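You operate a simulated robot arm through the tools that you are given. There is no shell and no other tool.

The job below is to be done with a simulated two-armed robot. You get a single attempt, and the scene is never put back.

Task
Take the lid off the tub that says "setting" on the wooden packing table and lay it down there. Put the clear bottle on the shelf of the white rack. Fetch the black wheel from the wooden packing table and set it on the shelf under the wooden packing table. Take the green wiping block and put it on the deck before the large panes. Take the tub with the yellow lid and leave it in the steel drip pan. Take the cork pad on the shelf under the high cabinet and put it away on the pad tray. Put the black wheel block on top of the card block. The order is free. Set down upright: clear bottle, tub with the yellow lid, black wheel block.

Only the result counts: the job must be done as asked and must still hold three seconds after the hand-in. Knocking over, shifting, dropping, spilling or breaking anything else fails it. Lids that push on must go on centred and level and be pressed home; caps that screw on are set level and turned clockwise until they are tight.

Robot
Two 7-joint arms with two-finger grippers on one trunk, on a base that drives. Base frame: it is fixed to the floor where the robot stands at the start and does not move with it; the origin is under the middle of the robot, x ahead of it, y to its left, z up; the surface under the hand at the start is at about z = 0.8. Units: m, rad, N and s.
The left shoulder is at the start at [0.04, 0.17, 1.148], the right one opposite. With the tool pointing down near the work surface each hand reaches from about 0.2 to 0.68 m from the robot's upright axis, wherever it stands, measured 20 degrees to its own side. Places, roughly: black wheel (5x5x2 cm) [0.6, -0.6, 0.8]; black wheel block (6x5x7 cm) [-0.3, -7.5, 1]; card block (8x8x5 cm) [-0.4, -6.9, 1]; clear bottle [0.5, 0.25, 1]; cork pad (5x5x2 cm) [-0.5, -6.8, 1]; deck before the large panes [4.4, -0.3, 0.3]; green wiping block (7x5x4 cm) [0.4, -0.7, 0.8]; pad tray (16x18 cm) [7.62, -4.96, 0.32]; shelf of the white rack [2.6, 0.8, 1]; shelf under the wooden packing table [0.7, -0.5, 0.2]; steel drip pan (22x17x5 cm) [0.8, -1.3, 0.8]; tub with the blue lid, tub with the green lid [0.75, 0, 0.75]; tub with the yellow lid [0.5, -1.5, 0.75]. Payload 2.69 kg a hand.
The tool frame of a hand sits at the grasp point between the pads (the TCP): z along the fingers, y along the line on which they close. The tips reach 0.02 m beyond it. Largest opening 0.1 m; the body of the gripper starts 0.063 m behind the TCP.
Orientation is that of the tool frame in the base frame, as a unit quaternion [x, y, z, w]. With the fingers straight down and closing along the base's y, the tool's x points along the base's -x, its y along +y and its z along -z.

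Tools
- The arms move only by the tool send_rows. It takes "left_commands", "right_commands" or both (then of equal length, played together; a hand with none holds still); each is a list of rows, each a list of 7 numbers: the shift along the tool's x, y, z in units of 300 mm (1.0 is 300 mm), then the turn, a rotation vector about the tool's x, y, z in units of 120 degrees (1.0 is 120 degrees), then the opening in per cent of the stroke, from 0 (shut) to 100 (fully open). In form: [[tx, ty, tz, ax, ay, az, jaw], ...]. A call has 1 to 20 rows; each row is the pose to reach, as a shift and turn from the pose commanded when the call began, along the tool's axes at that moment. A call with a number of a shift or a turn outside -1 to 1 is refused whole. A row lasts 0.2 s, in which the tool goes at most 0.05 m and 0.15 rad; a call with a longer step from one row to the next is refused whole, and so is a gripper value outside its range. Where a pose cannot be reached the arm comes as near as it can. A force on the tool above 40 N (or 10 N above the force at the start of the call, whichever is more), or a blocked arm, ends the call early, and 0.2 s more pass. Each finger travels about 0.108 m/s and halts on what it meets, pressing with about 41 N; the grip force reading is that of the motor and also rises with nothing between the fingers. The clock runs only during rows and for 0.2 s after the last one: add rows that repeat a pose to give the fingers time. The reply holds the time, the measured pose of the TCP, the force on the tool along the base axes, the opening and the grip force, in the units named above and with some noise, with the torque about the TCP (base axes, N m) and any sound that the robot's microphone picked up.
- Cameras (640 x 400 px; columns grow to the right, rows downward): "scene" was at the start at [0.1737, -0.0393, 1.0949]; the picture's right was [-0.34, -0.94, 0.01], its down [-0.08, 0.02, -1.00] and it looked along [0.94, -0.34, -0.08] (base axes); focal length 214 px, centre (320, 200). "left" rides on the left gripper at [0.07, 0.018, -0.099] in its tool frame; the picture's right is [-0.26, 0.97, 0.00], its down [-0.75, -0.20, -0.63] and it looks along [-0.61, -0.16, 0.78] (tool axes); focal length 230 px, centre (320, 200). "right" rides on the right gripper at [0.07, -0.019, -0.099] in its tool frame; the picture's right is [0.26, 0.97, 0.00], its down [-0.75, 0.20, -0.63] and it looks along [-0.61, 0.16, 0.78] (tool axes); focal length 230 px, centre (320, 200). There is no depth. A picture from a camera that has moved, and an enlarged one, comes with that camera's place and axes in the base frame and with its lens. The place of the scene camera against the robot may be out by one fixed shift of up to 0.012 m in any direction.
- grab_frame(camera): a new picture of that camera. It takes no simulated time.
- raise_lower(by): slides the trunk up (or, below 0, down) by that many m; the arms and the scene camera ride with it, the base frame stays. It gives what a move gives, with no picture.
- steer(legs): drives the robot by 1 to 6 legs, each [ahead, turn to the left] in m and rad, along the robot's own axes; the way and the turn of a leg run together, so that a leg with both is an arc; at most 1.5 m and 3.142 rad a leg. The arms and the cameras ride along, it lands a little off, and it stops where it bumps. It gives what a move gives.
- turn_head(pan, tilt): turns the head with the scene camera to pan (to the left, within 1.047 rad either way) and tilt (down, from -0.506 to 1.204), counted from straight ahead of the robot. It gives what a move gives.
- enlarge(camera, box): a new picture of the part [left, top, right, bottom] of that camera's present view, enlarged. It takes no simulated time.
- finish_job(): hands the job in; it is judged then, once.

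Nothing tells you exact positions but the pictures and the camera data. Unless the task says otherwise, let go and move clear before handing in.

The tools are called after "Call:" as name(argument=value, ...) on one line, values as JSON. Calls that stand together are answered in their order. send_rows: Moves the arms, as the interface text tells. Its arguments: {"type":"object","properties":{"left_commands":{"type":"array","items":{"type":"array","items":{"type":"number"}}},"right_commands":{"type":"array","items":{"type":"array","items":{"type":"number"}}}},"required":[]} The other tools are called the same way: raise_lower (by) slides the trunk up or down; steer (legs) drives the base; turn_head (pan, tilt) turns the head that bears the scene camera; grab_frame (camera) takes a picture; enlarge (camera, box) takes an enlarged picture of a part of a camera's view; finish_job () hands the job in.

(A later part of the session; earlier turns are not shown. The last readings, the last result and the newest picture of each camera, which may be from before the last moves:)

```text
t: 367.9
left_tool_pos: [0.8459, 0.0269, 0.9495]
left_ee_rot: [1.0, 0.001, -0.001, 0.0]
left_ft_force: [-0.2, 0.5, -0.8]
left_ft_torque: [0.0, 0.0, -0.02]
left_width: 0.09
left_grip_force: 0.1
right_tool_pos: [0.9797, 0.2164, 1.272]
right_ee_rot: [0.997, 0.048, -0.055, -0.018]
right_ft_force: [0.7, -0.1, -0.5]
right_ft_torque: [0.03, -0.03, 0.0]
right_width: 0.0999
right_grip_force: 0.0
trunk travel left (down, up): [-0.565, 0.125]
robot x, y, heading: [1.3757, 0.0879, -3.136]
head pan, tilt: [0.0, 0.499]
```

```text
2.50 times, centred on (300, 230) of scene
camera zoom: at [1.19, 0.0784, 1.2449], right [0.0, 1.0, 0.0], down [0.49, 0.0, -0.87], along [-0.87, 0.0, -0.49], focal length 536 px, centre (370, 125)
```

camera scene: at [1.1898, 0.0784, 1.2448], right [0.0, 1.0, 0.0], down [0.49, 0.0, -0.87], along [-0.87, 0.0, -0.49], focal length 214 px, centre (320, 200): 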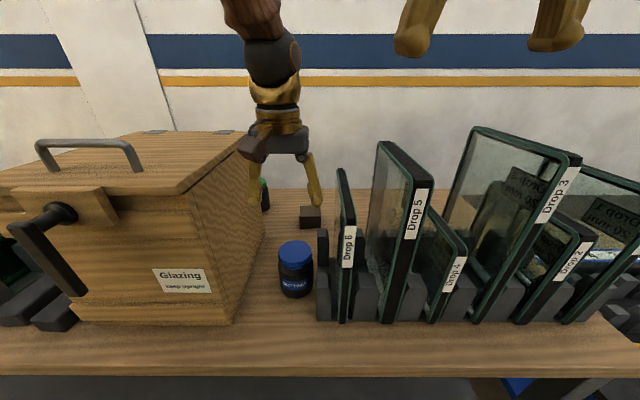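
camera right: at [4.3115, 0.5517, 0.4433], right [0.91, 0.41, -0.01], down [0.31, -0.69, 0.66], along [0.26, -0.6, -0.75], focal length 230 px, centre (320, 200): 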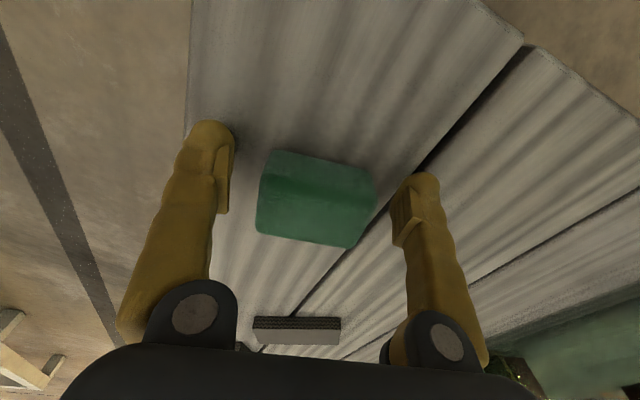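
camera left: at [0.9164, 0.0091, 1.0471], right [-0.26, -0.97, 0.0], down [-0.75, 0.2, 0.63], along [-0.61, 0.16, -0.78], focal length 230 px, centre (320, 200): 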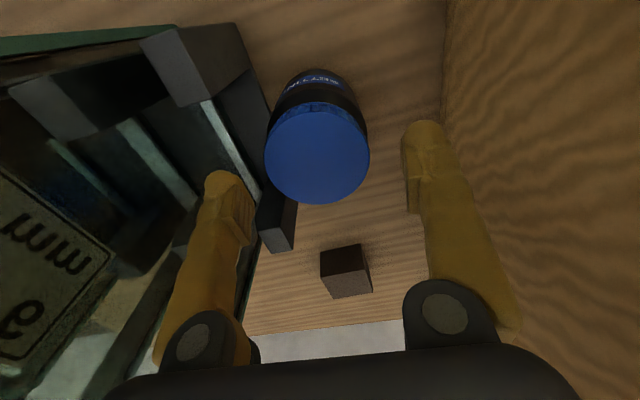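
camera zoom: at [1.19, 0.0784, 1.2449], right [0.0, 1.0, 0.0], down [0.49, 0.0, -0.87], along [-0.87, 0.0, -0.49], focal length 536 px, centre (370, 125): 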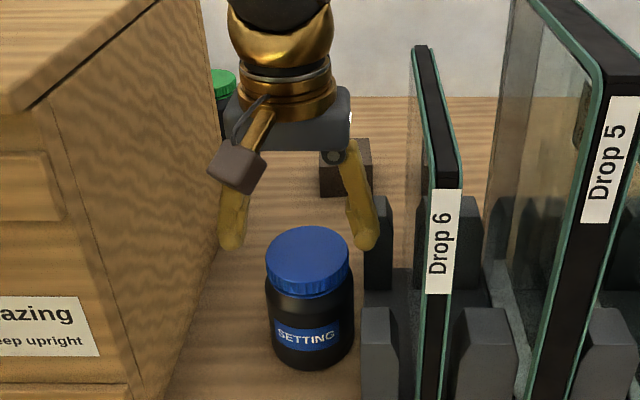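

Well centred. Descend onto the lid and close.

Call:
send_rows(left_commands=[[0.01, -0.002, 0.05, 0, 0, 0, 90], [0.014, -0.002, 0.1, 0, 0, 0, 90], [0.014, -0.002, 0.123, 0, 0, 0, 90], [0.014, -0.002, 0.123, 0, 0, 0, 90], [0.014, -0.002, 0.123, 0, 0, 0, 90]])

Call:
grab_frame(camera="left")

Call:
enlarge(camera="scene", box=[220, 170, 380, 310])

```text
t: 369.1
left_tool_pos: [0.8487, 0.0274, 0.9115]
left_ee_rot: [1.0, 0.001, -0.002, 0.002]
left_ft_force: [0.2, -0.7, 0.4]
left_ft_torque: [0.0, -0.01, 0.01]
left_width: 0.0901
left_grip_force: 0.0
right_tool_pos: [0.9803, 0.2177, 1.2719]
right_ee_rot: [0.997, 0.05, -0.055, -0.018]
right_ft_force: [-0.3, 1.0, -0.3]
right_ft_torque: [-0.01, -0.01, 0.03]
right_width: 0.1002
right_grip_force: 0.0
trunk travel left (down, up): [-0.565, 0.125]
robot x, y, heading: [1.3731, 0.0875, -3.138]
head pan, tilt: [0.0, 0.499]
```

```text
taken
camera left: at [0.9198, 0.0093, 1.0104], right [-0.26, -0.97, 0.0], down [-0.75, 0.2, 0.63], along [-0.61, 0.16, -0.78], focal length 230 px, centre (320, 200)
```

left: 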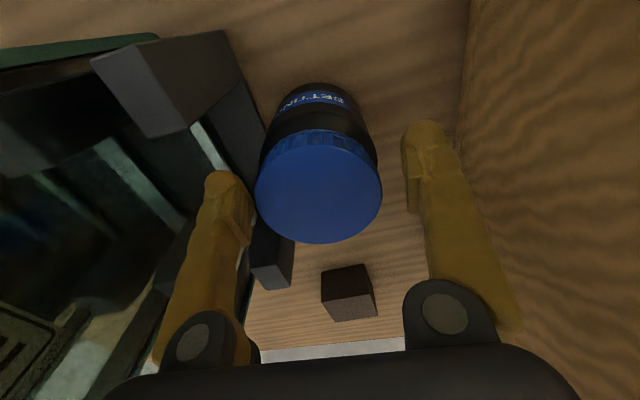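

```text
2.86 times, centred on (300, 240) of scene
camera zoom: at [1.1899, 0.0784, 1.2449], right [0.0, 1.0, 0.0], down [0.49, 0.0, -0.87], along [-0.87, 0.0, -0.49], focal length 613 px, centre (377, 86)
```

zoom: 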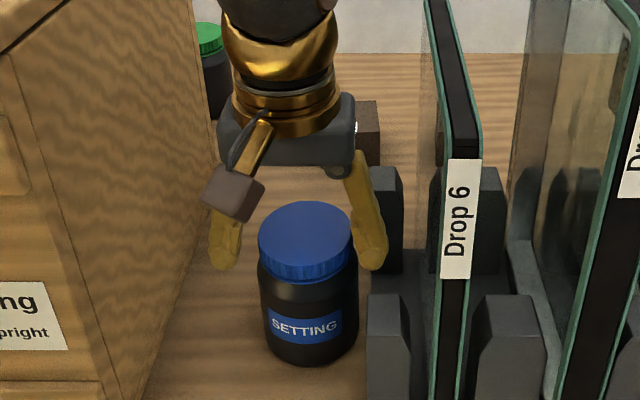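

Fingers are around the lid. Closing.

Call:
send_rows(left_commands=[[0, 0, 0, 0, 0, 0, 80], [0, 0, 0, 0, 0, 0, 65], [0, 0, 0, 0, 0, 0, 40], [0, 0, 0, 0, 0, 0, 0], [0, 0, 0, 0, 0, 0, 0]])

Call:
grab_frame(camera="left")

```text
t: 370.3
left_tool_pos: [0.8509, 0.0285, 0.9121]
left_ee_rot: [1.0, 0.0, -0.002, 0.001]
left_ft_force: [-0.1, 1.6, 1.6]
left_ft_torque: [0.12, 0.06, -0.01]
left_width: 0.0672
left_grip_force: 41.1
right_tool_pos: [0.9793, 0.2172, 1.272]
right_ee_rot: [0.997, 0.049, -0.055, -0.018]
right_ft_force: [-0.6, -0.6, -0.4]
right_ft_torque: [0.02, -0.02, -0.01]
right_width: 0.0997
right_grip_force: 0.0
trunk travel left (down, up): [-0.565, 0.125]
robot x, y, heading: [1.3732, 0.0857, -3.141]
head pan, tilt: [0.0, 0.499]
```

```text
taken
camera left: at [0.9198, 0.0095, 1.0106], right [-0.26, -0.97, 0.0], down [-0.75, 0.2, 0.63], along [-0.61, 0.16, -0.78], focal length 230 px, centre (320, 200)
```

left: 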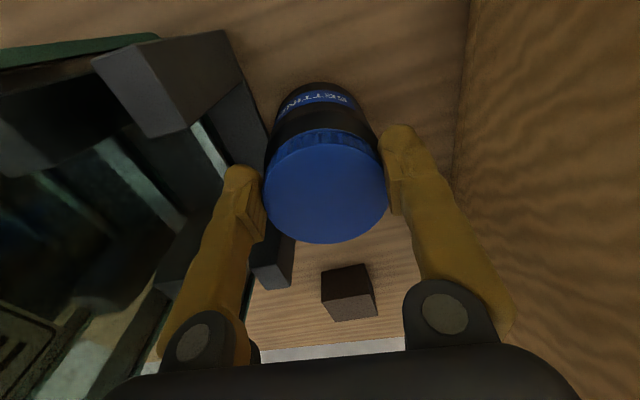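

Gripped. Gently lift 1.5 cm to see whether the lid comes off or the tub follows.

Call:
send_rows(left_commands=[[0, 0, -0.02, 0, 0, 0, 0], [0, 0, -0.05, 0, 0, 0, 0], [0, 0, -0.05, 0, 0, 0, 0], [0, 0, -0.05, 0, 0, 0, 0]])

Call:
enlarge(camera="scene", box=[220, 170, 380, 310])

```text
t: 371.3
left_tool_pos: [0.8496, 0.0276, 0.9274]
left_ee_rot: [1.0, 0.0, -0.001, 0.001]
left_ft_force: [0.7, 0.8, -2.5]
left_ft_torque: [0.01, -0.01, 0.02]
left_width: 0.0667
left_grip_force: 41.1
right_tool_pos: [0.981, 0.2163, 1.2719]
right_ee_rot: [0.997, 0.049, -0.055, -0.018]
right_ft_force: [-0.6, -0.4, -0.2]
right_ft_torque: [0.03, 0.02, 0.0]
right_width: 0.0997
right_grip_force: 0.0
trunk travel left (down, up): [-0.565, 0.125]
robot x, y, heading: [1.3738, 0.0924, -3.135]
head pan, tilt: [0.0, 0.499]
```

```text
2.86 times, centred on (300, 240) of scene
camera zoom: at [1.1899, 0.0785, 1.2448], right [0.0, 1.0, 0.0], down [0.49, 0.0, -0.87], along [-0.87, 0.0, -0.49], focal length 613 px, centre (377, 86)
```

zoom: 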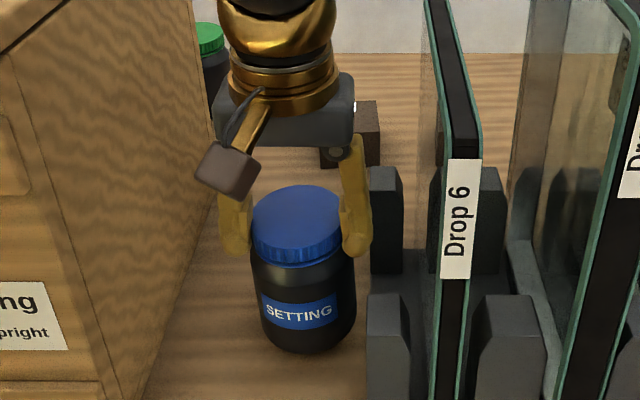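

The tub comes along, so the lid is tight (a screw cap) and needs two hands. I'll lift the tub by its lid straight up and back the robot away to get free space.

Call:
send_rows(left_commands=[[0, 0, -0.12, 0, 0, 0, 0], [0, 0, -0.27, 0, 0, 0, 0], [0, 0, -0.42, 0, 0, 0, 0], [0, 0, -0.57, 0, 0, 0, 0], [0, 0, -0.7, 0, 0, 0, 0], [0, 0, -0.7, 0, 0, 0, 0], [0, 0, -0.7, 0, 0, 0, 0]])

Call:
grab_frame(camera="scene")

```text
t: 372.9
left_tool_pos: [0.8487, 0.0262, 1.1372]
left_ee_rot: [1.0, 0.001, -0.002, 0.001]
left_ft_force: [-0.3, 0.7, -2.6]
left_ft_torque: [0.02, -0.05, -0.01]
left_width: 0.0663
left_grip_force: 41.3
right_tool_pos: [0.9798, 0.2164, 1.2712]
right_ee_rot: [0.997, 0.049, -0.055, -0.019]
right_ft_force: [-0.3, -0.4, 0.0]
right_ft_torque: [-0.01, -0.01, 0.01]
right_width: 0.1001
right_grip_force: 0.0
trunk travel left (down, up): [-0.565, 0.125]
robot x, y, heading: [1.3701, 0.0851, -3.14]
head pan, tilt: [0.0, 0.499]
```

```text
taken
camera scene: at [1.19, 0.0784, 1.2449], right [0.0, 1.0, 0.0], down [0.49, 0.0, -0.87], along [-0.87, 0.0, -0.49], focal length 214 px, centre (320, 200)
```

scene: 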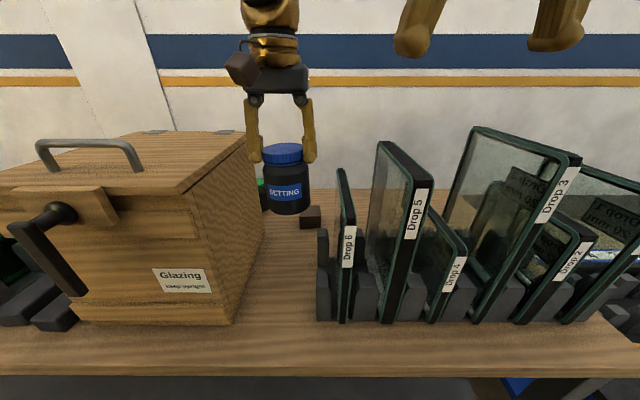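

Call:
steer(legs=[[-0.3, 0]])

Call:
grab_frame(camera="scene")

```text
t: 374.9
left_tool_pos: [1.1462, 0.0274, 1.1386]
left_ee_rot: [1.0, -0.001, -0.001, 0.0]
left_ft_force: [0.1, -0.4, -2.2]
left_ft_torque: [-0.01, -0.01, 0.01]
left_width: 0.0659
left_grip_force: 41.4
right_tool_pos: [1.2798, 0.2187, 1.2722]
right_ee_rot: [0.997, 0.049, -0.055, -0.018]
right_ft_force: [-0.1, -0.2, 0.9]
right_ft_torque: [-0.04, 0.03, 0.0]
right_width: 0.1
right_grip_force: 0.0
trunk travel left (down, up): [-0.565, 0.125]
robot x, y, heading: [1.6728, 0.0861, 3.142]
head pan, tilt: [0.0, 0.499]
```

```text
taken
camera scene: at [1.4886, 0.0792, 1.245], right [0.0, 1.0, 0.0], down [0.49, 0.0, -0.87], along [-0.87, 0.0, -0.49], focal length 214 px, centre (320, 200)
```

scene: 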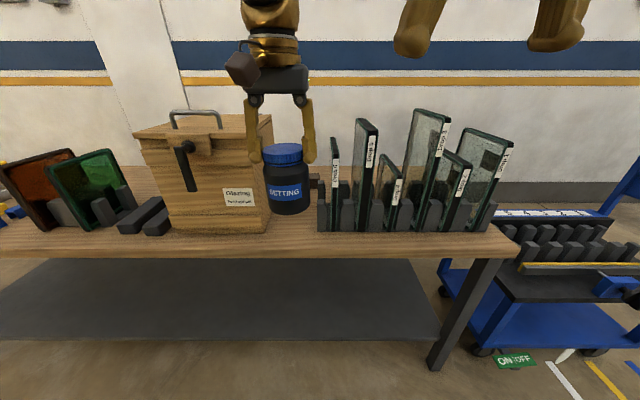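

Check the grip on the lid with the wrist camera.

Call:
grab_frame(camera="left")

Call:
enlarge(camera="scene", box=[220, 60, 350, 230])

```text
taken
camera left: at [1.2176, 0.0092, 1.2361], right [-0.26, -0.97, 0.0], down [-0.75, 0.2, 0.63], along [-0.61, 0.16, -0.77], focal length 230 px, centre (320, 200)
```

left: 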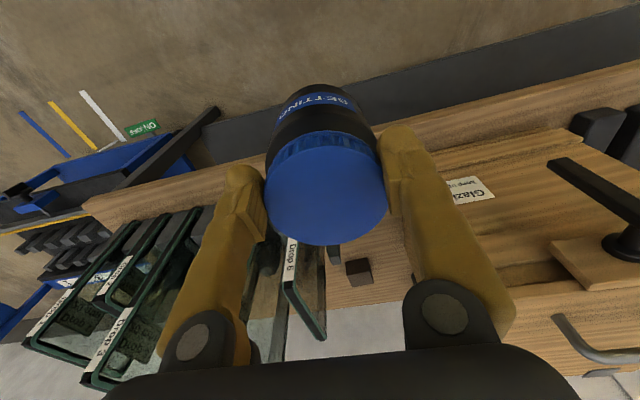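

```text
2.35 times, centred on (285, 145) of scene
camera zoom: at [1.4886, 0.0792, 1.245], right [0.0, 1.0, 0.0], down [0.49, 0.0, -0.87], along [-0.87, 0.0, -0.49], focal length 505 px, centre (402, 329)
```

zoom: 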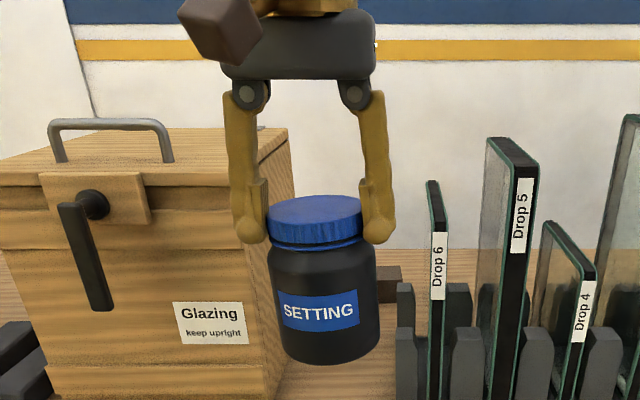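

The grip holds. Now bring the right hand, turned horizontal and pointing toward the tub, to a pre-grasp at the tub's body height.

Call:
send_rows(right_commands=[[0.003, 0.025, 0.058, -0.0207, -0.0568, -0.0162, 100], [0.007, 0.05, 0.116, -0.0413, -0.1135, -0.0323, 100], [0.01, 0.075, 0.173, -0.062, -0.1703, -0.0485, 100], [0.014, 0.1, 0.231, -0.0827, -0.227, -0.0647, 100], [0.017, 0.125, 0.289, -0.1033, -0.2838, -0.0808, 100], [0.021, 0.15, 0.347, -0.124, -0.3405, -0.097, 100], [0.024, 0.175, 0.405, -0.1447, -0.3973, -0.1132, 100], [0.028, 0.2, 0.463, -0.1653, -0.454, -0.1293, 100], [0.031, 0.225, 0.52, -0.186, -0.5108, -0.1455, 100], [0.035, 0.25, 0.578, -0.2067, -0.5675, -0.1617, 100], [0.038, 0.275, 0.636, -0.2273, -0.6243, -0.1778, 100], [0.042, 0.3, 0.694, -0.248, -0.681, -0.194, 100], [0.042, 0.3, 0.694, -0.248, -0.681, -0.194, 100], [0.042, 0.3, 0.694, -0.248, -0.681, -0.194, 100]])

Call:
grab_frame(camera="scene")

Call:
grab_frame(camera="right")

```text
t: 377.9
left_tool_pos: [1.164, 0.0275, 1.1443]
left_ee_rot: [1.0, 0.0, -0.009, 0.001]
left_ft_force: [-0.2, 0.4, -2.0]
left_ft_torque: [-0.05, -0.02, 0.02]
left_width: 0.0654
left_grip_force: 41.6
right_tool_pos: [1.2933, 0.1357, 1.0651]
right_ee_rot: [-0.662, -0.243, 0.667, -0.238]
right_ft_force: [-0.4, 0.3, -0.2]
right_ft_torque: [0.02, 0.02, 0.0]
right_width: 0.0999
right_grip_force: 0.0
right hand out of reach, approached as far as the arm can: row 5, 6, 7, 8
trunk travel left (down, up): [-0.565, 0.125]
robot x, y, heading: [1.6717, 0.0864, 3.135]
head pan, tilt: [0.0, 0.499]
```

```text
taken
camera scene: at [1.4874, 0.0798, 1.2448], right [0.0, 1.0, 0.0], down [0.49, 0.0, -0.87], along [-0.87, 0.0, -0.49], focal length 214 px, centre (320, 200)
```

scene: 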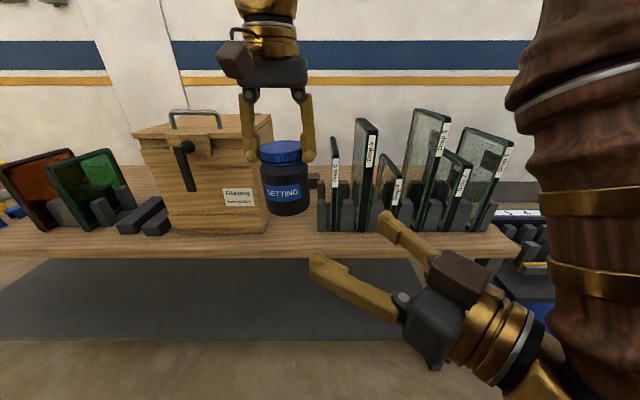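

```text
taken
camera right: at [1.3557, 0.2142, 0.9959], right [0.62, -0.74, -0.27], down [0.62, 0.25, 0.75], along [-0.49, -0.63, 0.61], focal length 230 px, centre (320, 200)
```

right: 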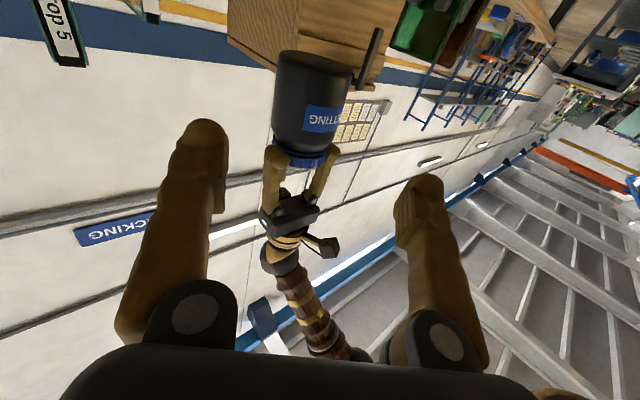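

The right hand points straight at the tub. Advance along the fingers so that they straddle the tub's body.

Call:
send_rows(right_commands=[[-0.01, 0, 0.1, 0, 0, 0, 100], [-0.02, 0, 0.2, 0, 0, 0, 100], [-0.02, 0, 0.3, 0, 0, 0, 100], [-0.02, 0, 0.38, 0, 0, 0, 100], [-0.02, 0, 0.38, 0, 0, 0, 100], [-0.02, 0, 0.38, 0, 0, 0, 100]])

Call:
grab_frame(camera="scene")

Call:
grab_frame(camera="right")

```text
t: 379.3
left_tool_pos: [1.1638, 0.0275, 1.1457]
left_ee_rot: [1.0, -0.002, -0.009, 0.002]
left_ft_force: [0.0, -0.1, -2.6]
left_ft_torque: [-0.03, -0.01, -0.01]
left_width: 0.0652
left_grip_force: 41.2
right_tool_pos: [1.2051, 0.0609, 1.0734]
right_ee_rot: [-0.66, -0.242, 0.67, -0.238]
right_ft_force: [-0.7, -0.6, 0.3]
right_ft_torque: [0.0, 0.01, 0.02]
right_width: 0.1002
right_grip_force: 0.1
trunk travel left (down, up): [-0.565, 0.125]
robot x, y, heading: [1.6728, 0.0868, 3.137]
head pan, tilt: [0.0, 0.499]
```

```text
taken
camera scene: at [1.4875, 0.0791, 1.2448], right [0.0, 1.0, 0.0], down [0.49, 0.0, -0.87], along [-0.87, 0.0, -0.49], focal length 214 px, centre (320, 200)
```

scene: 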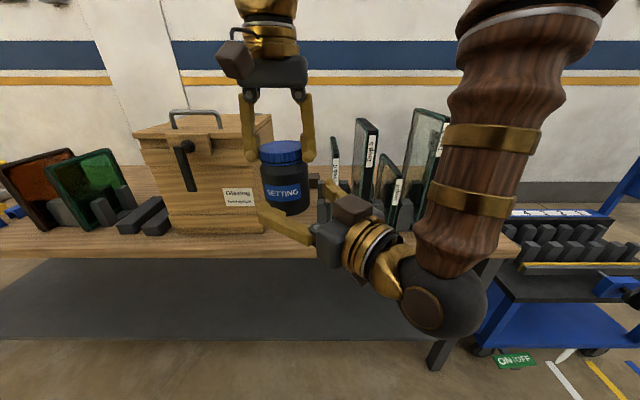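

```text
taken
camera right: at [1.2674, 0.139, 1.0038], right [0.61, -0.74, -0.27], down [0.62, 0.25, 0.74], along [-0.48, -0.62, 0.61], focal length 230 px, centre (320, 200)
```

right: 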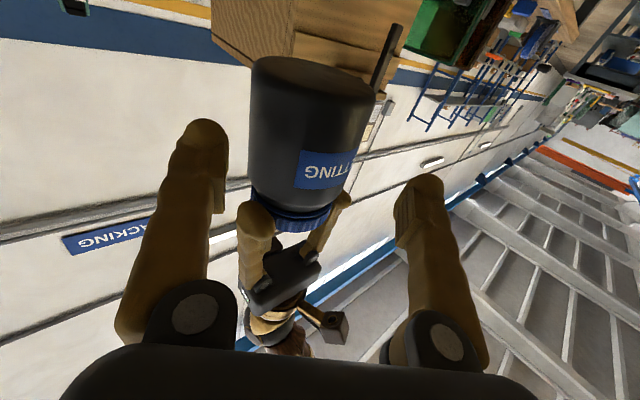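

Call:
send_rows(right_commands=[[0, 0, 0.08, 0, 0, 0, 100], [0, 0, 0.165, 0, 0, 0, 100], [0, 0, 0.165, 0, 0, 0, 100], [0, 0, 0.165, 0, 0, 0, 100]])

Call:
grab_frame(camera="right")

Call:
enlarge(camera="scene", box=[210, 60, 410, 270])

```text
t: 380.3
left_tool_pos: [1.1641, 0.0274, 1.1455]
left_ee_rot: [1.0, -0.001, -0.009, 0.002]
left_ft_force: [0.1, 0.2, -1.8]
left_ft_torque: [-0.02, 0.0, 0.02]
left_width: 0.065
left_grip_force: 41.1
right_tool_pos: [1.1663, 0.0317, 1.0734]
right_ee_rot: [-0.659, -0.243, 0.671, -0.238]
right_ft_force: [0.6, 0.5, 0.6]
right_ft_torque: [-0.01, 0.02, 0.01]
right_width: 0.1002
right_grip_force: 0.1
trunk travel left (down, up): [-0.565, 0.125]
robot x, y, heading: [1.6702, 0.0855, 3.141]
head pan, tilt: [0.0, 0.499]
```

```text
taken
camera right: at [1.2286, 0.1099, 1.0036], right [0.61, -0.74, -0.27], down [0.62, 0.25, 0.74], along [-0.48, -0.62, 0.61], focal length 230 px, centre (320, 200)
```

right: 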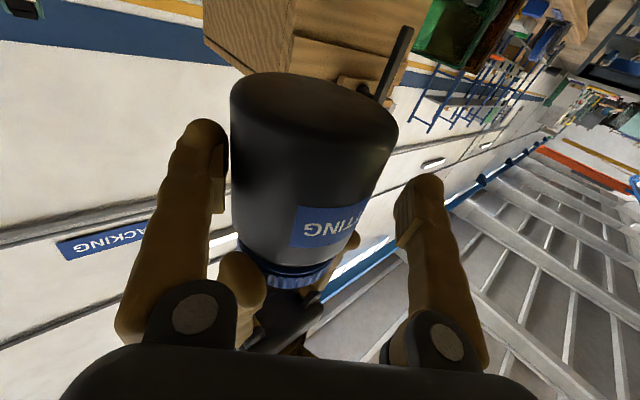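

```text
1.90 times, centred on (310, 165) of scene
camera zoom: at [1.4875, 0.0791, 1.2448], right [0.0, 1.0, 0.0], down [0.49, 0.0, -0.87], along [-0.87, 0.0, -0.49], focal length 408 px, centre (339, 267)
```

zoom: 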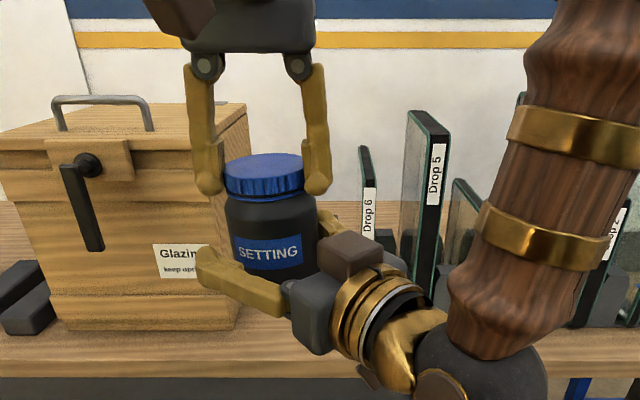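

Close the right gripper on the tub's body.

Call:
send_rows(right_commands=[[0, 0, 0, 0, 0, 0, 88], [0, 0, 0, 0, 0, 0, 78], [0, 0, 0, 0, 0, 0, 60], [0, 0, 0, 0, 0, 0, 0], [0, 0, 0, 0, 0, 0, 0]])

Call:
grab_frame(camera="right")

```text
t: 381.5
left_tool_pos: [1.1651, 0.0245, 1.1458]
left_ee_rot: [1.0, 0.0, -0.007, 0.003]
left_ft_force: [18.1, -31.4, 6.7]
left_ft_torque: [-1.15, -0.45, 0.42]
left_width: 0.0647
left_grip_force: 41.2
right_tool_pos: [1.1637, 0.0355, 1.0737]
right_ee_rot: [-0.663, -0.239, 0.67, -0.234]
right_ft_force: [-18.8, 31.5, -5.8]
right_ft_torque: [-0.99, -0.87, -0.62]
right_width: 0.0756
right_grip_force: 41.0
trunk travel left (down, up): [-0.565, 0.125]
robot x, y, heading: [1.675, 0.0862, 3.137]
head pan, tilt: [0.0, 0.499]
```

```text
taken
camera right: at [1.2274, 0.1131, 1.0032], right [0.61, -0.75, -0.27], down [0.63, 0.24, 0.74], along [-0.49, -0.62, 0.61], focal length 230 px, centre (320, 200)
```

right: 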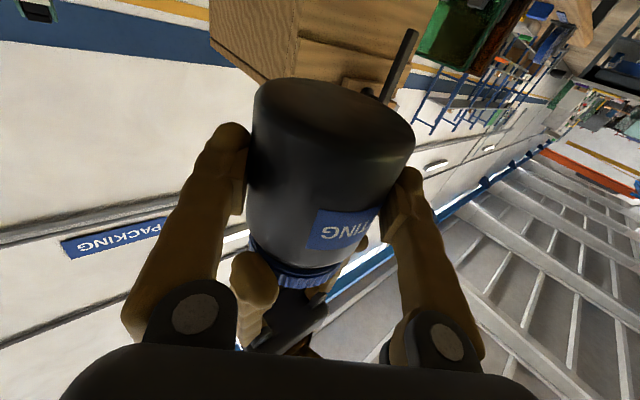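

Both hands hold it but strain sideways; relax by shifting the right hand ~8 mm along its closing axis.

Call:
send_rows(right_commands=[[0, -0.015, 0, 0, 0, 0, 0], [0, -0.028, 0, 0, 0, 0, 0], [0, -0.028, 0, 0, 0, 0, 0], [0, -0.028, 0, 0, 0, 0, 0]])

```text
t: 382.5
left_tool_pos: [1.1636, 0.0278, 1.1452]
left_ee_rot: [1.0, 0.0, -0.011, 0.0]
left_ft_force: [0.3, -19.0, 0.0]
left_ft_torque: [-0.73, -0.06, 0.29]
left_width: 0.0649
left_grip_force: 41.3
right_tool_pos: [1.1612, 0.0383, 1.073]
right_ee_rot: [-0.66, -0.243, 0.67, -0.238]
right_ft_force: [-0.9, 18.9, -0.1]
right_ft_torque: [-0.67, 0.0, -0.26]
right_width: 0.0756
right_grip_force: 40.9
trunk travel left (down, up): [-0.565, 0.125]
robot x, y, heading: [1.6778, 0.0863, 3.141]
head pan, tilt: [0.0, 0.499]
```

Call:
send_rows(right_commands=[[0, -0.013, -0.011, 0, 0, 0, 0], [0, -0.013, -0.011, 0, 0, 0, 0], [0, -0.013, -0.011, 0, 0, 0, 0]])

Call:
send_rows(left_commands=[[0, 0, 0, 0, 0, -0.05, 0], [0, 0, 0, 0, 0, -0.1, 0], [0, 0, 0, 0, 0, -0.15, 0], [0, 0, 0, 0, 0, -0.2, 0], [0, 0, 0, 0, 0, -0.25, 0], [0, 0, 0, 0, 0, -0.25, 0]])

Call:
enlarge(camera="scene", box=[210, 60, 410, 270])

```text
t: 383.3
left_tool_pos: [1.1625, 0.0305, 1.1455]
left_ee_rot: [1.0, -0.001, -0.01, -0.001]
left_ft_force: [6.8, 8.5, 4.7]
left_ft_torque: [0.12, -0.03, -0.14]
left_width: 0.0646
left_grip_force: 41.1
right_tool_pos: [1.1616, 0.0408, 1.0737]
right_ee_rot: [-0.659, -0.244, 0.669, -0.24]
right_ft_force: [-6.7, -10.1, -4.3]
right_ft_torque: [0.7, -0.44, 0.05]
right_width: 0.0757
right_grip_force: 40.6
trunk travel left (down, up): [-0.565, 0.125]
robot x, y, heading: [1.6701, 0.0889, 3.141]
head pan, tilt: [0.0, 0.499]
```

```text
t: 384.1
left_tool_pos: [1.1828, 0.0264, 1.1597]
left_ee_rot: [0.99, 0.141, -0.019, -0.014]
left_ft_force: [-7.8, -3.2, -10.6]
left_ft_torque: [0.34, -0.01, -0.07]
left_width: 0.0645
left_grip_force: 40.8
right_tool_pos: [1.1817, 0.0388, 1.0882]
right_ee_rot: [-0.648, -0.248, 0.679, -0.24]
right_ft_force: [9.5, 3.3, 9.2]
right_ft_torque: [-0.76, 0.55, 0.13]
right_width: 0.0758
right_grip_force: 41.0
trunk travel left (down, up): [-0.565, 0.125]
robot x, y, heading: [1.6724, 0.0896, 3.142]
head pan, tilt: [0.0, 0.499]
stopped in row 3 (left hand): the force on the tool passed its limit at 42 N (the readings are from after the stop); the commanded pose is now the measured one
```

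```text
1.90 times, centred on (310, 165) of scene
camera zoom: at [1.4907, 0.0791, 1.2454], right [0.0, 1.0, 0.0], down [0.49, 0.0, -0.87], along [-0.87, 0.0, -0.49], focal length 408 px, centre (339, 267)
```

zoom: 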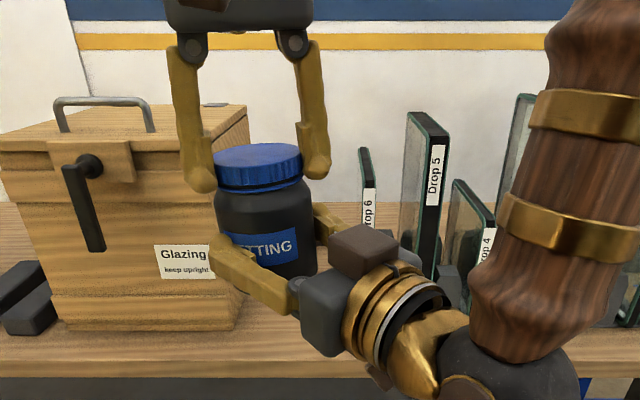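

Call:
grab_frame(camera="right")

Call:
grab_frame(camera="left")

```text
taken
camera right: at [1.2421, 0.1167, 1.0156], right [0.61, -0.74, -0.28], down [0.64, 0.26, 0.72], along [-0.46, -0.62, 0.63], focal length 230 px, centre (320, 200)
```

right: 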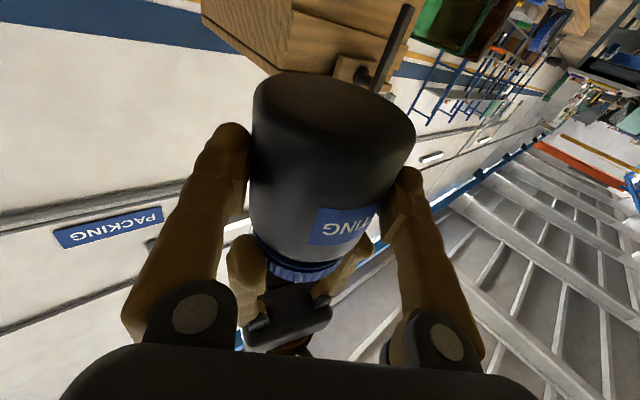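

```text
taken
camera left: at [1.2594, 0.0268, 1.2554], right [0.02, -1.0, -0.02], down [-0.75, -0.03, 0.66], along [-0.66, 0.0, -0.75], focal length 230 px, centre (320, 200)
```

left: 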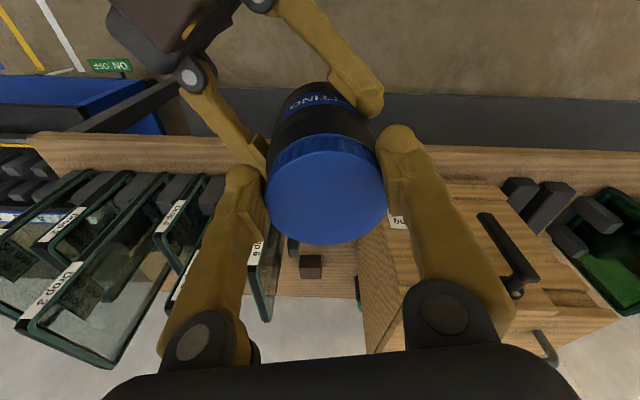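

The lid seems to turn relative to the tub. Continue turning counter-clockwise in small steps.

Call:
send_rows(left_commands=[[0, 0, 0, 0, 0, -0.03, 0], [0, 0, 0, 0, 0, -0.06, 0], [0, 0, 0, 0, 0, -0.09, 0], [0, 0, 0, 0, 0, -0.12, 0], [0, 0, 0, 0, 0, -0.12, 0]])

```text
t: 385.1
left_tool_pos: [1.2013, 0.0258, 1.1702]
left_ee_rot: [0.965, 0.259, -0.021, -0.027]
left_ft_force: [-4.1, -0.8, -5.7]
left_ft_torque: [0.14, -0.17, -0.05]
left_width: 0.0643
left_grip_force: 40.7
right_tool_pos: [1.1992, 0.0366, 1.0982]
right_ee_rot: [-0.64, -0.25, 0.687, -0.239]
right_ft_force: [5.9, 1.3, 5.9]
right_ft_torque: [-0.21, 0.59, 0.04]
right_width: 0.076
right_grip_force: 41.6
trunk travel left (down, up): [-0.565, 0.125]
robot x, y, heading: [1.6704, 0.088, 3.135]
head pan, tilt: [0.0, 0.499]
stopped in row 4 (left hand): the force on the tool passed its limit at 41 N (the readings are from after the stop); the commanded pose is now the measured one
```

Continue turning counter-clockwise.

Call:
send_rows(left_commands=[[0, 0, 0, 0, 0, -0.03, 0], [0, 0, 0, 0, 0, -0.06, 0], [0, 0, 0, 0, 0, -0.09, 0], [0, 0, 0, 0, 0, -0.12, 0], [0, 0, 0, 0, 0, -0.15, 0]])

Call:
send_rows(left_commands=[[0, 0, 0, 0, 0, -0.03, 0], [0, 0, 0, 0, 0, -0.06, 0], [0, 0, 0, 0, 0, -0.09, 0], [0, 0, 0, 0, 0, -0.12, 0], [0, 0, 0, 0, 0, -0.15, 0]])

Call:
grab_frame(camera="scene")

Call:
grab_frame(camera="right")

```text
t: 386.2
left_tool_pos: [1.2169, 0.026, 1.1815]
left_ee_rot: [0.915, 0.401, -0.02, -0.042]
left_ft_force: [-4.8, 0.4, -5.2]
left_ft_torque: [0.15, -0.43, -0.14]
left_width: 0.0648
left_grip_force: 40.7
right_tool_pos: [1.2173, 0.0346, 1.1075]
right_ee_rot: [-0.63, -0.252, 0.694, -0.24]
right_ft_force: [5.7, -0.2, 3.0]
right_ft_torque: [-0.1, 0.78, 0.17]
right_width: 0.0763
right_grip_force: 41.3
trunk travel left (down, up): [-0.565, 0.125]
robot x, y, heading: [1.6741, 0.088, 3.138]
head pan, tilt: [0.0, 0.499]
stopped in row 5 (left hand): the force on the tool passed its limit at 41 N (the readings are from after the stop); the commanded pose is now the measured one
```

```text
t: 387.4
left_tool_pos: [1.2106, 0.0257, 1.1847]
left_ee_rot: [0.837, 0.544, -0.004, -0.055]
left_ft_force: [-10.0, 23.8, -29.6]
left_ft_torque: [0.72, -0.12, -0.35]
left_width: 0.065
left_grip_force: 41.2
right_tool_pos: [1.2128, 0.0325, 1.1082]
right_ee_rot: [-0.63, -0.252, 0.693, -0.244]
right_ft_force: [9.7, -23.9, 28.0]
right_ft_torque: [0.89, 0.92, 0.49]
right_width: 0.0769
right_grip_force: 40.9
trunk travel left (down, up): [-0.565, 0.125]
robot x, y, heading: [1.6701, 0.0863, 3.139]
head pan, tilt: [0.0, 0.499]
```

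```text
taken
camera scene: at [1.4873, 0.0792, 1.2448], right [0.0, 1.0, 0.0], down [0.49, 0.0, -0.87], along [-0.87, 0.0, -0.49], focal length 214 px, centre (320, 200)
```

scene: 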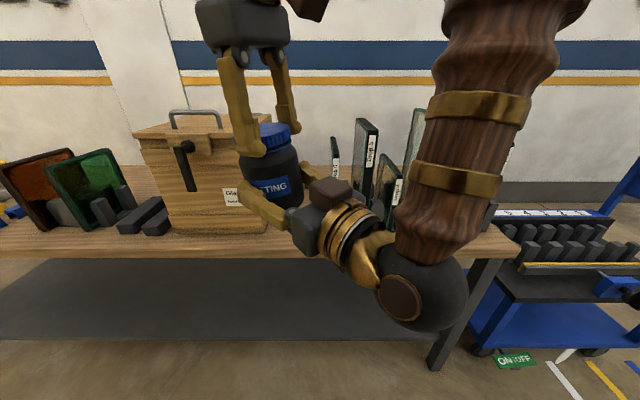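

```text
taken
camera right: at [1.2688, 0.1109, 1.0313], right [0.61, -0.73, -0.3], down [0.67, 0.28, 0.69], along [-0.42, -0.62, 0.66], focal length 230 px, centre (320, 200)
```

right: 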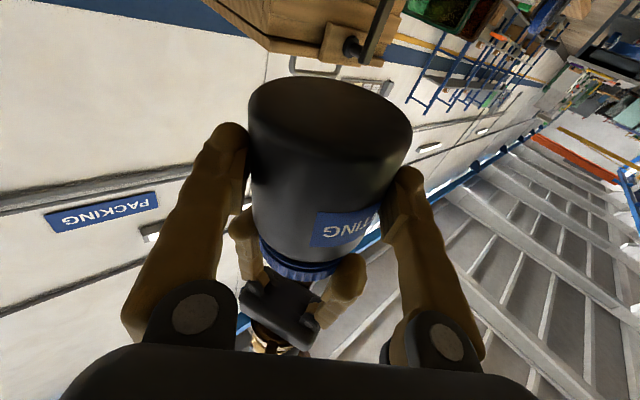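

The tub's label stays put in the right grip while the left hand has turned ~66°. Relax the strain a little, then keep turning.

Call:
send_rows(left_commands=[[0.006, -0.006, 0.008, 0, 0, 0, 0], [0.0125, -0.0127, 0.016, 0, 0, 0, 0], [0.0125, -0.0127, 0.016, 0, 0, 0, 0]])

Call:
send_rows(left_commands=[[0, 0, 0, 0, 0, -0.03, 0], [0, 0, 0, 0, 0, -0.06, 0], [0, 0, 0, 0, 0, -0.09, 0], [0, 0, 0, 0, 0, -0.12, 0], [0, 0, 0, 0, 0, -0.15, 0], [0, 0, 0, 0, 0, -0.18, 0]])

Call:
grab_frame(camera="right")

Call:
grab_frame(camera="left")

```text
t: 388.2
left_tool_pos: [1.2086, 0.0296, 1.1826]
left_ee_rot: [0.837, 0.545, -0.006, -0.055]
left_ft_force: [5.8, 4.1, -16.4]
left_ft_torque: [0.25, -0.31, 0.02]
left_width: 0.0647
left_grip_force: 41.0
right_tool_pos: [1.2122, 0.0357, 1.1051]
right_ee_rot: [-0.634, -0.251, 0.692, -0.239]
right_ft_force: [-5.7, -5.9, 14.8]
right_ft_torque: [0.06, -0.09, -0.04]
right_width: 0.0767
right_grip_force: 40.8
trunk travel left (down, up): [-0.565, 0.125]
robot x, y, heading: [1.6709, 0.0878, 3.141]
head pan, tilt: [0.0, 0.499]
```

```text
t: 389.6
left_tool_pos: [1.2053, 0.0286, 1.1831]
left_ee_rot: [0.718, 0.694, 0.003, -0.058]
left_ft_force: [-16.2, 3.0, -2.3]
left_ft_torque: [-0.27, -0.42, -0.34]
left_width: 0.0647
left_grip_force: 41.1
right_tool_pos: [1.2139, 0.0344, 1.1055]
right_ee_rot: [-0.633, -0.253, 0.691, -0.241]
right_ft_force: [17.3, -2.9, 1.2]
right_ft_torque: [0.57, 1.76, 0.44]
right_width: 0.0769
right_grip_force: 40.9
trunk travel left (down, up): [-0.565, 0.125]
robot x, y, heading: [1.6742, 0.0856, 3.14]
head pan, tilt: [0.0, 0.499]
```

```text
taken
camera right: at [1.2703, 0.1126, 1.0298], right [0.61, -0.73, -0.3], down [0.67, 0.27, 0.7], along [-0.43, -0.62, 0.65], focal length 230 px, centre (320, 200)
```

right: 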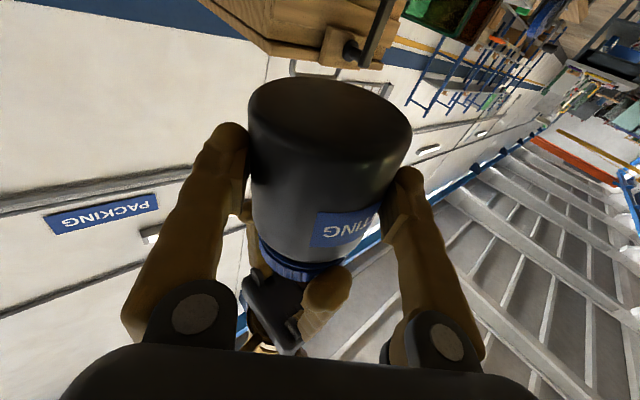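

```text
taken
camera left: at [1.2349, 0.0895, 1.2844], right [0.95, -0.29, -0.1], down [-0.18, -0.8, 0.58], along [-0.24, -0.53, -0.81], focal length 230 px, centre (320, 200)
```

left: 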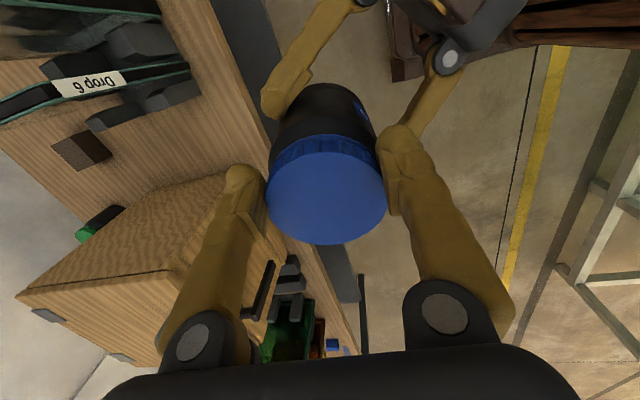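

Keep turning.

Call:
send_rows(left_commands=[[0, 0, 0, 0, 0, -0.03, 0], [0, 0, 0, 0, 0, -0.06, 0], [0, 0, 0, 0, 0, -0.09, 0], [0, 0, 0, 0, 0, -0.12, 0], [0, 0, 0, 0, 0, -0.15, 0], [0, 0, 0, 0, 0, -0.18, 0]])

Call:
send_rows(left_commands=[[0, 0, 0, 0, 0, -0.03, 0], [0, 0, 0, 0, 0, -0.06, 0], [0, 0, 0, 0, 0, -0.09, 0], [0, 0, 0, 0, 0, -0.12, 0], [0, 0, 0, 0, 0, -0.15, 0], [0, 0, 0, 0, 0, -0.18, 0]])

Call:
grab_frame(camera="right")

Call:
grab_frame(camera="scene")

```text
t: 391.0
left_tool_pos: [1.2025, 0.0297, 1.1834]
left_ee_rot: [0.575, 0.815, 0.011, -0.061]
left_ft_force: [-37.5, 0.4, 0.4]
left_ft_torque: [-0.43, 1.24, -0.44]
left_width: 0.0647
left_grip_force: 41.4
right_tool_pos: [1.2148, 0.0336, 1.1047]
right_ee_rot: [-0.633, -0.253, 0.691, -0.241]
right_ft_force: [38.1, -0.3, -2.9]
right_ft_torque: [0.49, 1.66, 0.62]
right_width: 0.0771
right_grip_force: 41.1
trunk travel left (down, up): [-0.565, 0.125]
robot x, y, heading: [1.6695, 0.0892, 3.137]
head pan, tilt: [0.0, 0.499]
```

```text
t: 392.4
left_tool_pos: [1.2018, 0.0312, 1.1843]
left_ee_rot: [0.412, 0.909, 0.021, -0.061]
left_ft_force: [-41.9, -0.7, 6.6]
left_ft_torque: [-0.56, 1.4, -0.41]
left_width: 0.0646
left_grip_force: 40.9
right_tool_pos: [1.2147, 0.0334, 1.106]
right_ee_rot: [-0.633, -0.254, 0.69, -0.242]
right_ft_force: [42.5, 1.0, -9.1]
right_ft_torque: [0.61, 1.78, 0.64]
right_width: 0.0779
right_grip_force: 40.7
trunk travel left (down, up): [-0.565, 0.125]
robot x, y, heading: [1.6728, 0.0868, 3.144]
head pan, tilt: [0.0, 0.499]
```

```text
taken
camera right: at [1.2707, 0.1128, 1.0298], right [0.61, -0.73, -0.3], down [0.67, 0.27, 0.7], along [-0.43, -0.62, 0.65], focal length 230 px, centre (320, 200)
```

right: 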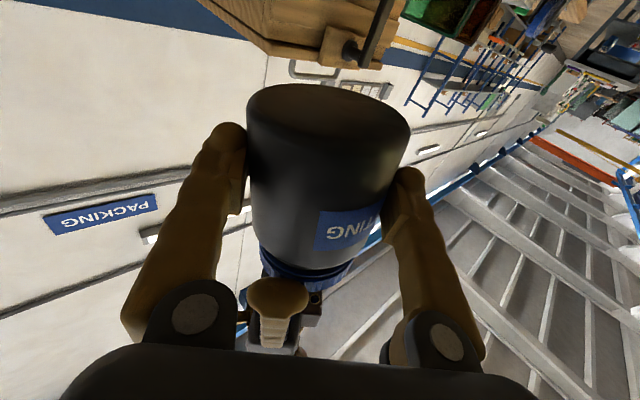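

```text
taken
camera scene: at [1.4877, 0.0792, 1.2448], right [0.0, 1.0, 0.0], down [0.49, 0.0, -0.87], along [-0.87, 0.0, -0.49], focal length 214 px, centre (320, 200)
```

scene: 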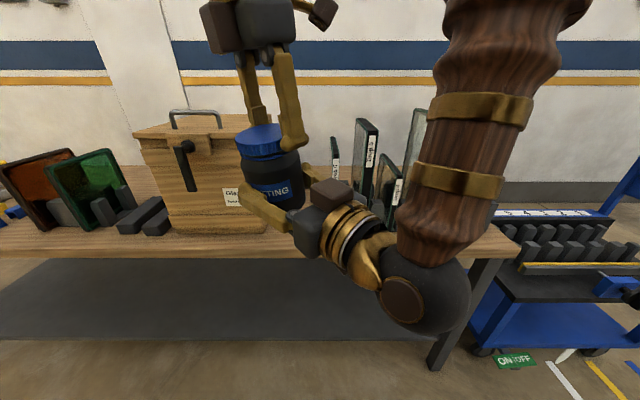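

Turned ~131° now. Relieve the sideways strain, then test by lifting the lid slightly.

Call:
send_rows(left_commands=[[0.01, -0.011, 0.001, 0, 0, 0, 0], [0.0196, -0.0226, 0.003, 0, 0, 0, 0], [0.0196, -0.0226, 0.003, 0, 0, 0, 0]])

Call:
send_rows(left_commands=[[0, 0, -0.015, 0, 0, 0, 0], [0, 0, -0.03, 0, 0, 0, 0], [0, 0, -0.03, 0, 0, 0, 0]])

Call:
enlarge(camera="scene", box=[200, 60, 360, 230])

```text
t: 393.2
left_tool_pos: [1.1986, 0.0307, 1.1874]
left_ee_rot: [0.413, 0.909, 0.025, -0.054]
left_ft_force: [-1.5, 2.8, -4.0]
left_ft_torque: [0.04, 0.46, 0.01]
left_width: 0.0643
left_grip_force: 40.9
right_tool_pos: [1.2112, 0.036, 1.107]
right_ee_rot: [-0.633, -0.25, 0.693, -0.238]
right_ft_force: [1.4, -3.0, 1.3]
right_ft_torque: [0.2, -0.34, 0.01]
right_width: 0.0778
right_grip_force: 41.2
trunk travel left (down, up): [-0.565, 0.125]
robot x, y, heading: [1.6721, 0.0907, 3.144]
head pan, tilt: [0.0, 0.499]
```

```text
t: 394.0
left_tool_pos: [1.2004, 0.0281, 1.1889]
left_ee_rot: [0.413, 0.909, 0.026, -0.048]
left_ft_force: [-6.0, 20.4, -24.6]
left_ft_torque: [0.49, 0.31, 0.21]
left_width: 0.0638
left_grip_force: 40.1
right_tool_pos: [1.2112, 0.0336, 1.1077]
right_ee_rot: [-0.63, -0.252, 0.693, -0.242]
right_ft_force: [5.7, -20.3, 21.1]
right_ft_torque: [1.05, 0.49, 0.14]
right_width: 0.0775
right_grip_force: 40.7
trunk travel left (down, up): [-0.565, 0.125]
robot x, y, heading: [1.6715, 0.0881, 3.139]
head pan, tilt: [0.0, 0.499]
```

```text
2.35 times, centred on (280, 145) of scene
camera zoom: at [1.4876, 0.0792, 1.2448], right [0.0, 1.0, 0.0], down [0.49, 0.0, -0.87], along [-0.87, 0.0, -0.49], focal length 505 px, centre (414, 329)
```

zoom: 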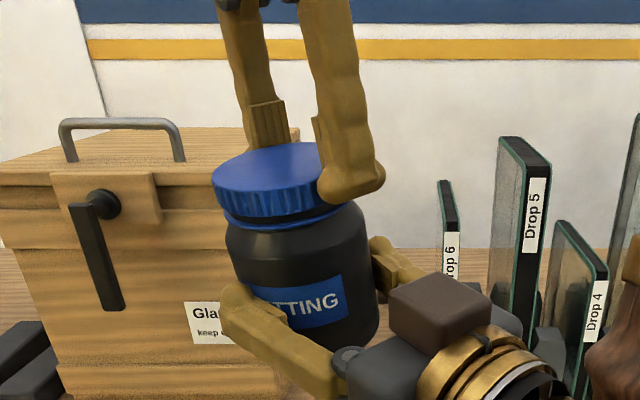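

Not loose yet. Continue turning counter-clockwise.

Call:
send_rows(left_commands=[[0, 0, 0.02, 0, 0, -0.03, 0], [0, 0, 0.03, 0, 0, -0.06, 0], [0, 0, 0.03, 0, 0, -0.09, 0], [0, 0, 0.03, 0, 0, -0.12, 0], [0, 0, 0.03, 0, 0, -0.15, 0], [0, 0, 0.03, 0, 0, -0.18, 0]])

Call:
send_rows(left_commands=[[0, 0, 0, 0, 0, -0.03, 0], [0, 0, 0, 0, 0, -0.06, 0], [0, 0, 0, 0, 0, -0.09, 0], [0, 0, 0, 0, 0, -0.12, 0], [0, 0, 0, 0, 0, -0.15, 0], [0, 0, 0, 0, 0, -0.18, 0]])

Call:
grab_frame(camera="right")

Call:
enlarge(camera="scene", box=[200, 60, 360, 230])

```text
t: 395.4
left_tool_pos: [1.1959, 0.0267, 1.1846]
left_ee_rot: [0.234, 0.97, 0.033, -0.05]
left_ft_force: [-9.6, -10.3, 10.0]
left_ft_torque: [-0.32, 0.12, -0.24]
left_width: 0.0636
left_grip_force: 40.7
right_tool_pos: [1.213, 0.0366, 1.1047]
right_ee_rot: [-0.634, -0.252, 0.69, -0.239]
right_ft_force: [9.2, 10.4, -11.9]
right_ft_torque: [-0.47, 0.44, 0.09]
right_width: 0.0771
right_grip_force: 41.4
trunk travel left (down, up): [-0.565, 0.125]
robot x, y, heading: [1.6718, 0.086, 3.144]
head pan, tilt: [0.0, 0.499]
```

```text
t: 396.8
left_tool_pos: [1.1978, 0.0186, 1.1848]
left_ee_rot: [0.051, 0.997, 0.048, -0.044]
left_ft_force: [-20.9, 12.9, 17.8]
left_ft_torque: [-1.1, 0.15, 0.36]
left_width: 0.0633
left_grip_force: 40.8
left hand out of reach, approached as far as the arm can: row 6
right_tool_pos: [1.2149, 0.032, 1.1051]
right_ee_rot: [-0.633, -0.256, 0.689, -0.243]
right_ft_force: [20.9, -13.4, -20.2]
right_ft_torque: [2.39, 1.21, 0.14]
right_width: 0.0773
right_grip_force: 41.1
trunk travel left (down, up): [-0.565, 0.125]
robot x, y, heading: [1.6728, 0.0881, 3.133]
head pan, tilt: [0.0, 0.499]
```

```text
taken
camera right: at [1.2713, 0.1102, 1.0299], right [0.61, -0.73, -0.3], down [0.66, 0.27, 0.7], along [-0.42, -0.63, 0.65], focal length 230 px, centre (320, 200)
```

right: 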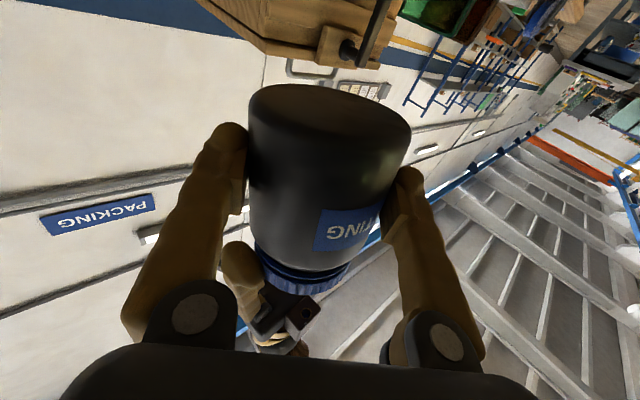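

```text
2.35 times, centred on (280, 145) of scene
camera zoom: at [1.4879, 0.0789, 1.2449], right [0.0, 1.0, 0.0], down [0.49, 0.0, -0.87], along [-0.87, 0.0, -0.49], focal length 505 px, centre (414, 329)
```

zoom: 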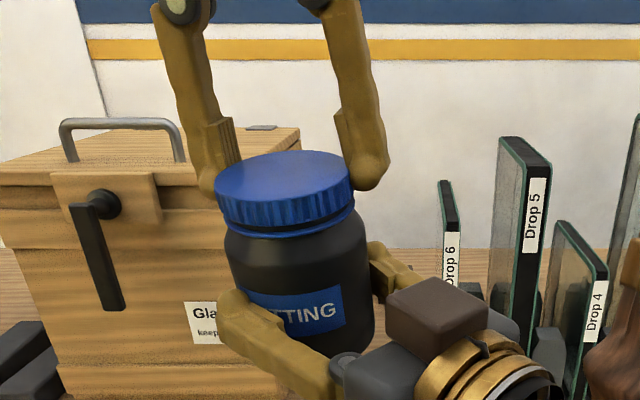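

Turned ~174°. Test lifting the lid now.

Call:
send_rows(left_commands=[[0.007, 0.005, -0.02, 0, 0, 0, 0], [0.014, 0.01, -0.04, 0, 0, 0, 0], [0.02, 0.0147, -0.064, 0, 0, 0, 0], [0.02, 0.0147, -0.064, 0, 0, 0, 0]])

Call:
enlarge(camera="scene", box=[200, 60, 360, 230])

```text
t: 397.6
left_tool_pos: [1.2204, 0.0141, 1.2026]
left_ee_rot: [0.05, 0.997, 0.044, -0.045]
left_ft_force: [-6.7, 1.9, -5.8]
left_ft_torque: [-0.1, -0.34, 0.03]
left_width: 0.0644
left_grip_force: 40.8
left hand out of reach, approached as far as the arm can: row 2, 3, 4
right_tool_pos: [1.2358, 0.0297, 1.1199]
right_ee_rot: [-0.62, -0.257, 0.7, -0.244]
right_ft_force: [8.8, -2.7, 4.8]
right_ft_torque: [0.23, 1.06, 0.09]
right_width: 0.0783
right_grip_force: 41.0
trunk travel left (down, up): [-0.565, 0.125]
robot x, y, heading: [1.6715, 0.0881, 3.14]
head pan, tilt: [0.0, 0.499]
stopped in row 4 (left hand): the force on the tool passed its limit at 41 N (the readings are from after the stop); the commanded pose is now the measured one
```

```text
2.35 times, centred on (280, 145) of scene
camera zoom: at [1.491, 0.0789, 1.2454], right [0.0, 1.0, 0.0], down [0.49, 0.0, -0.87], along [-0.87, 0.0, -0.49], focal length 505 px, centre (414, 329)
```

zoom: 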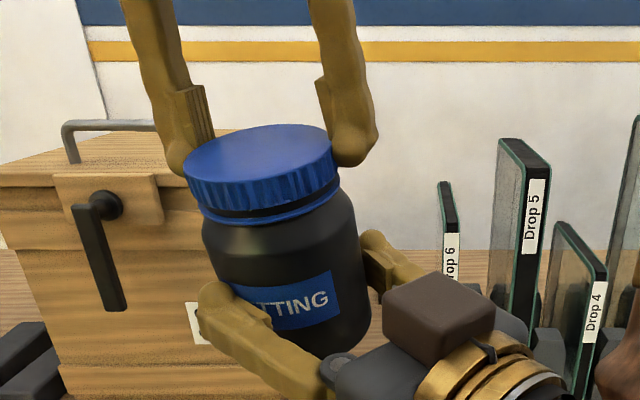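

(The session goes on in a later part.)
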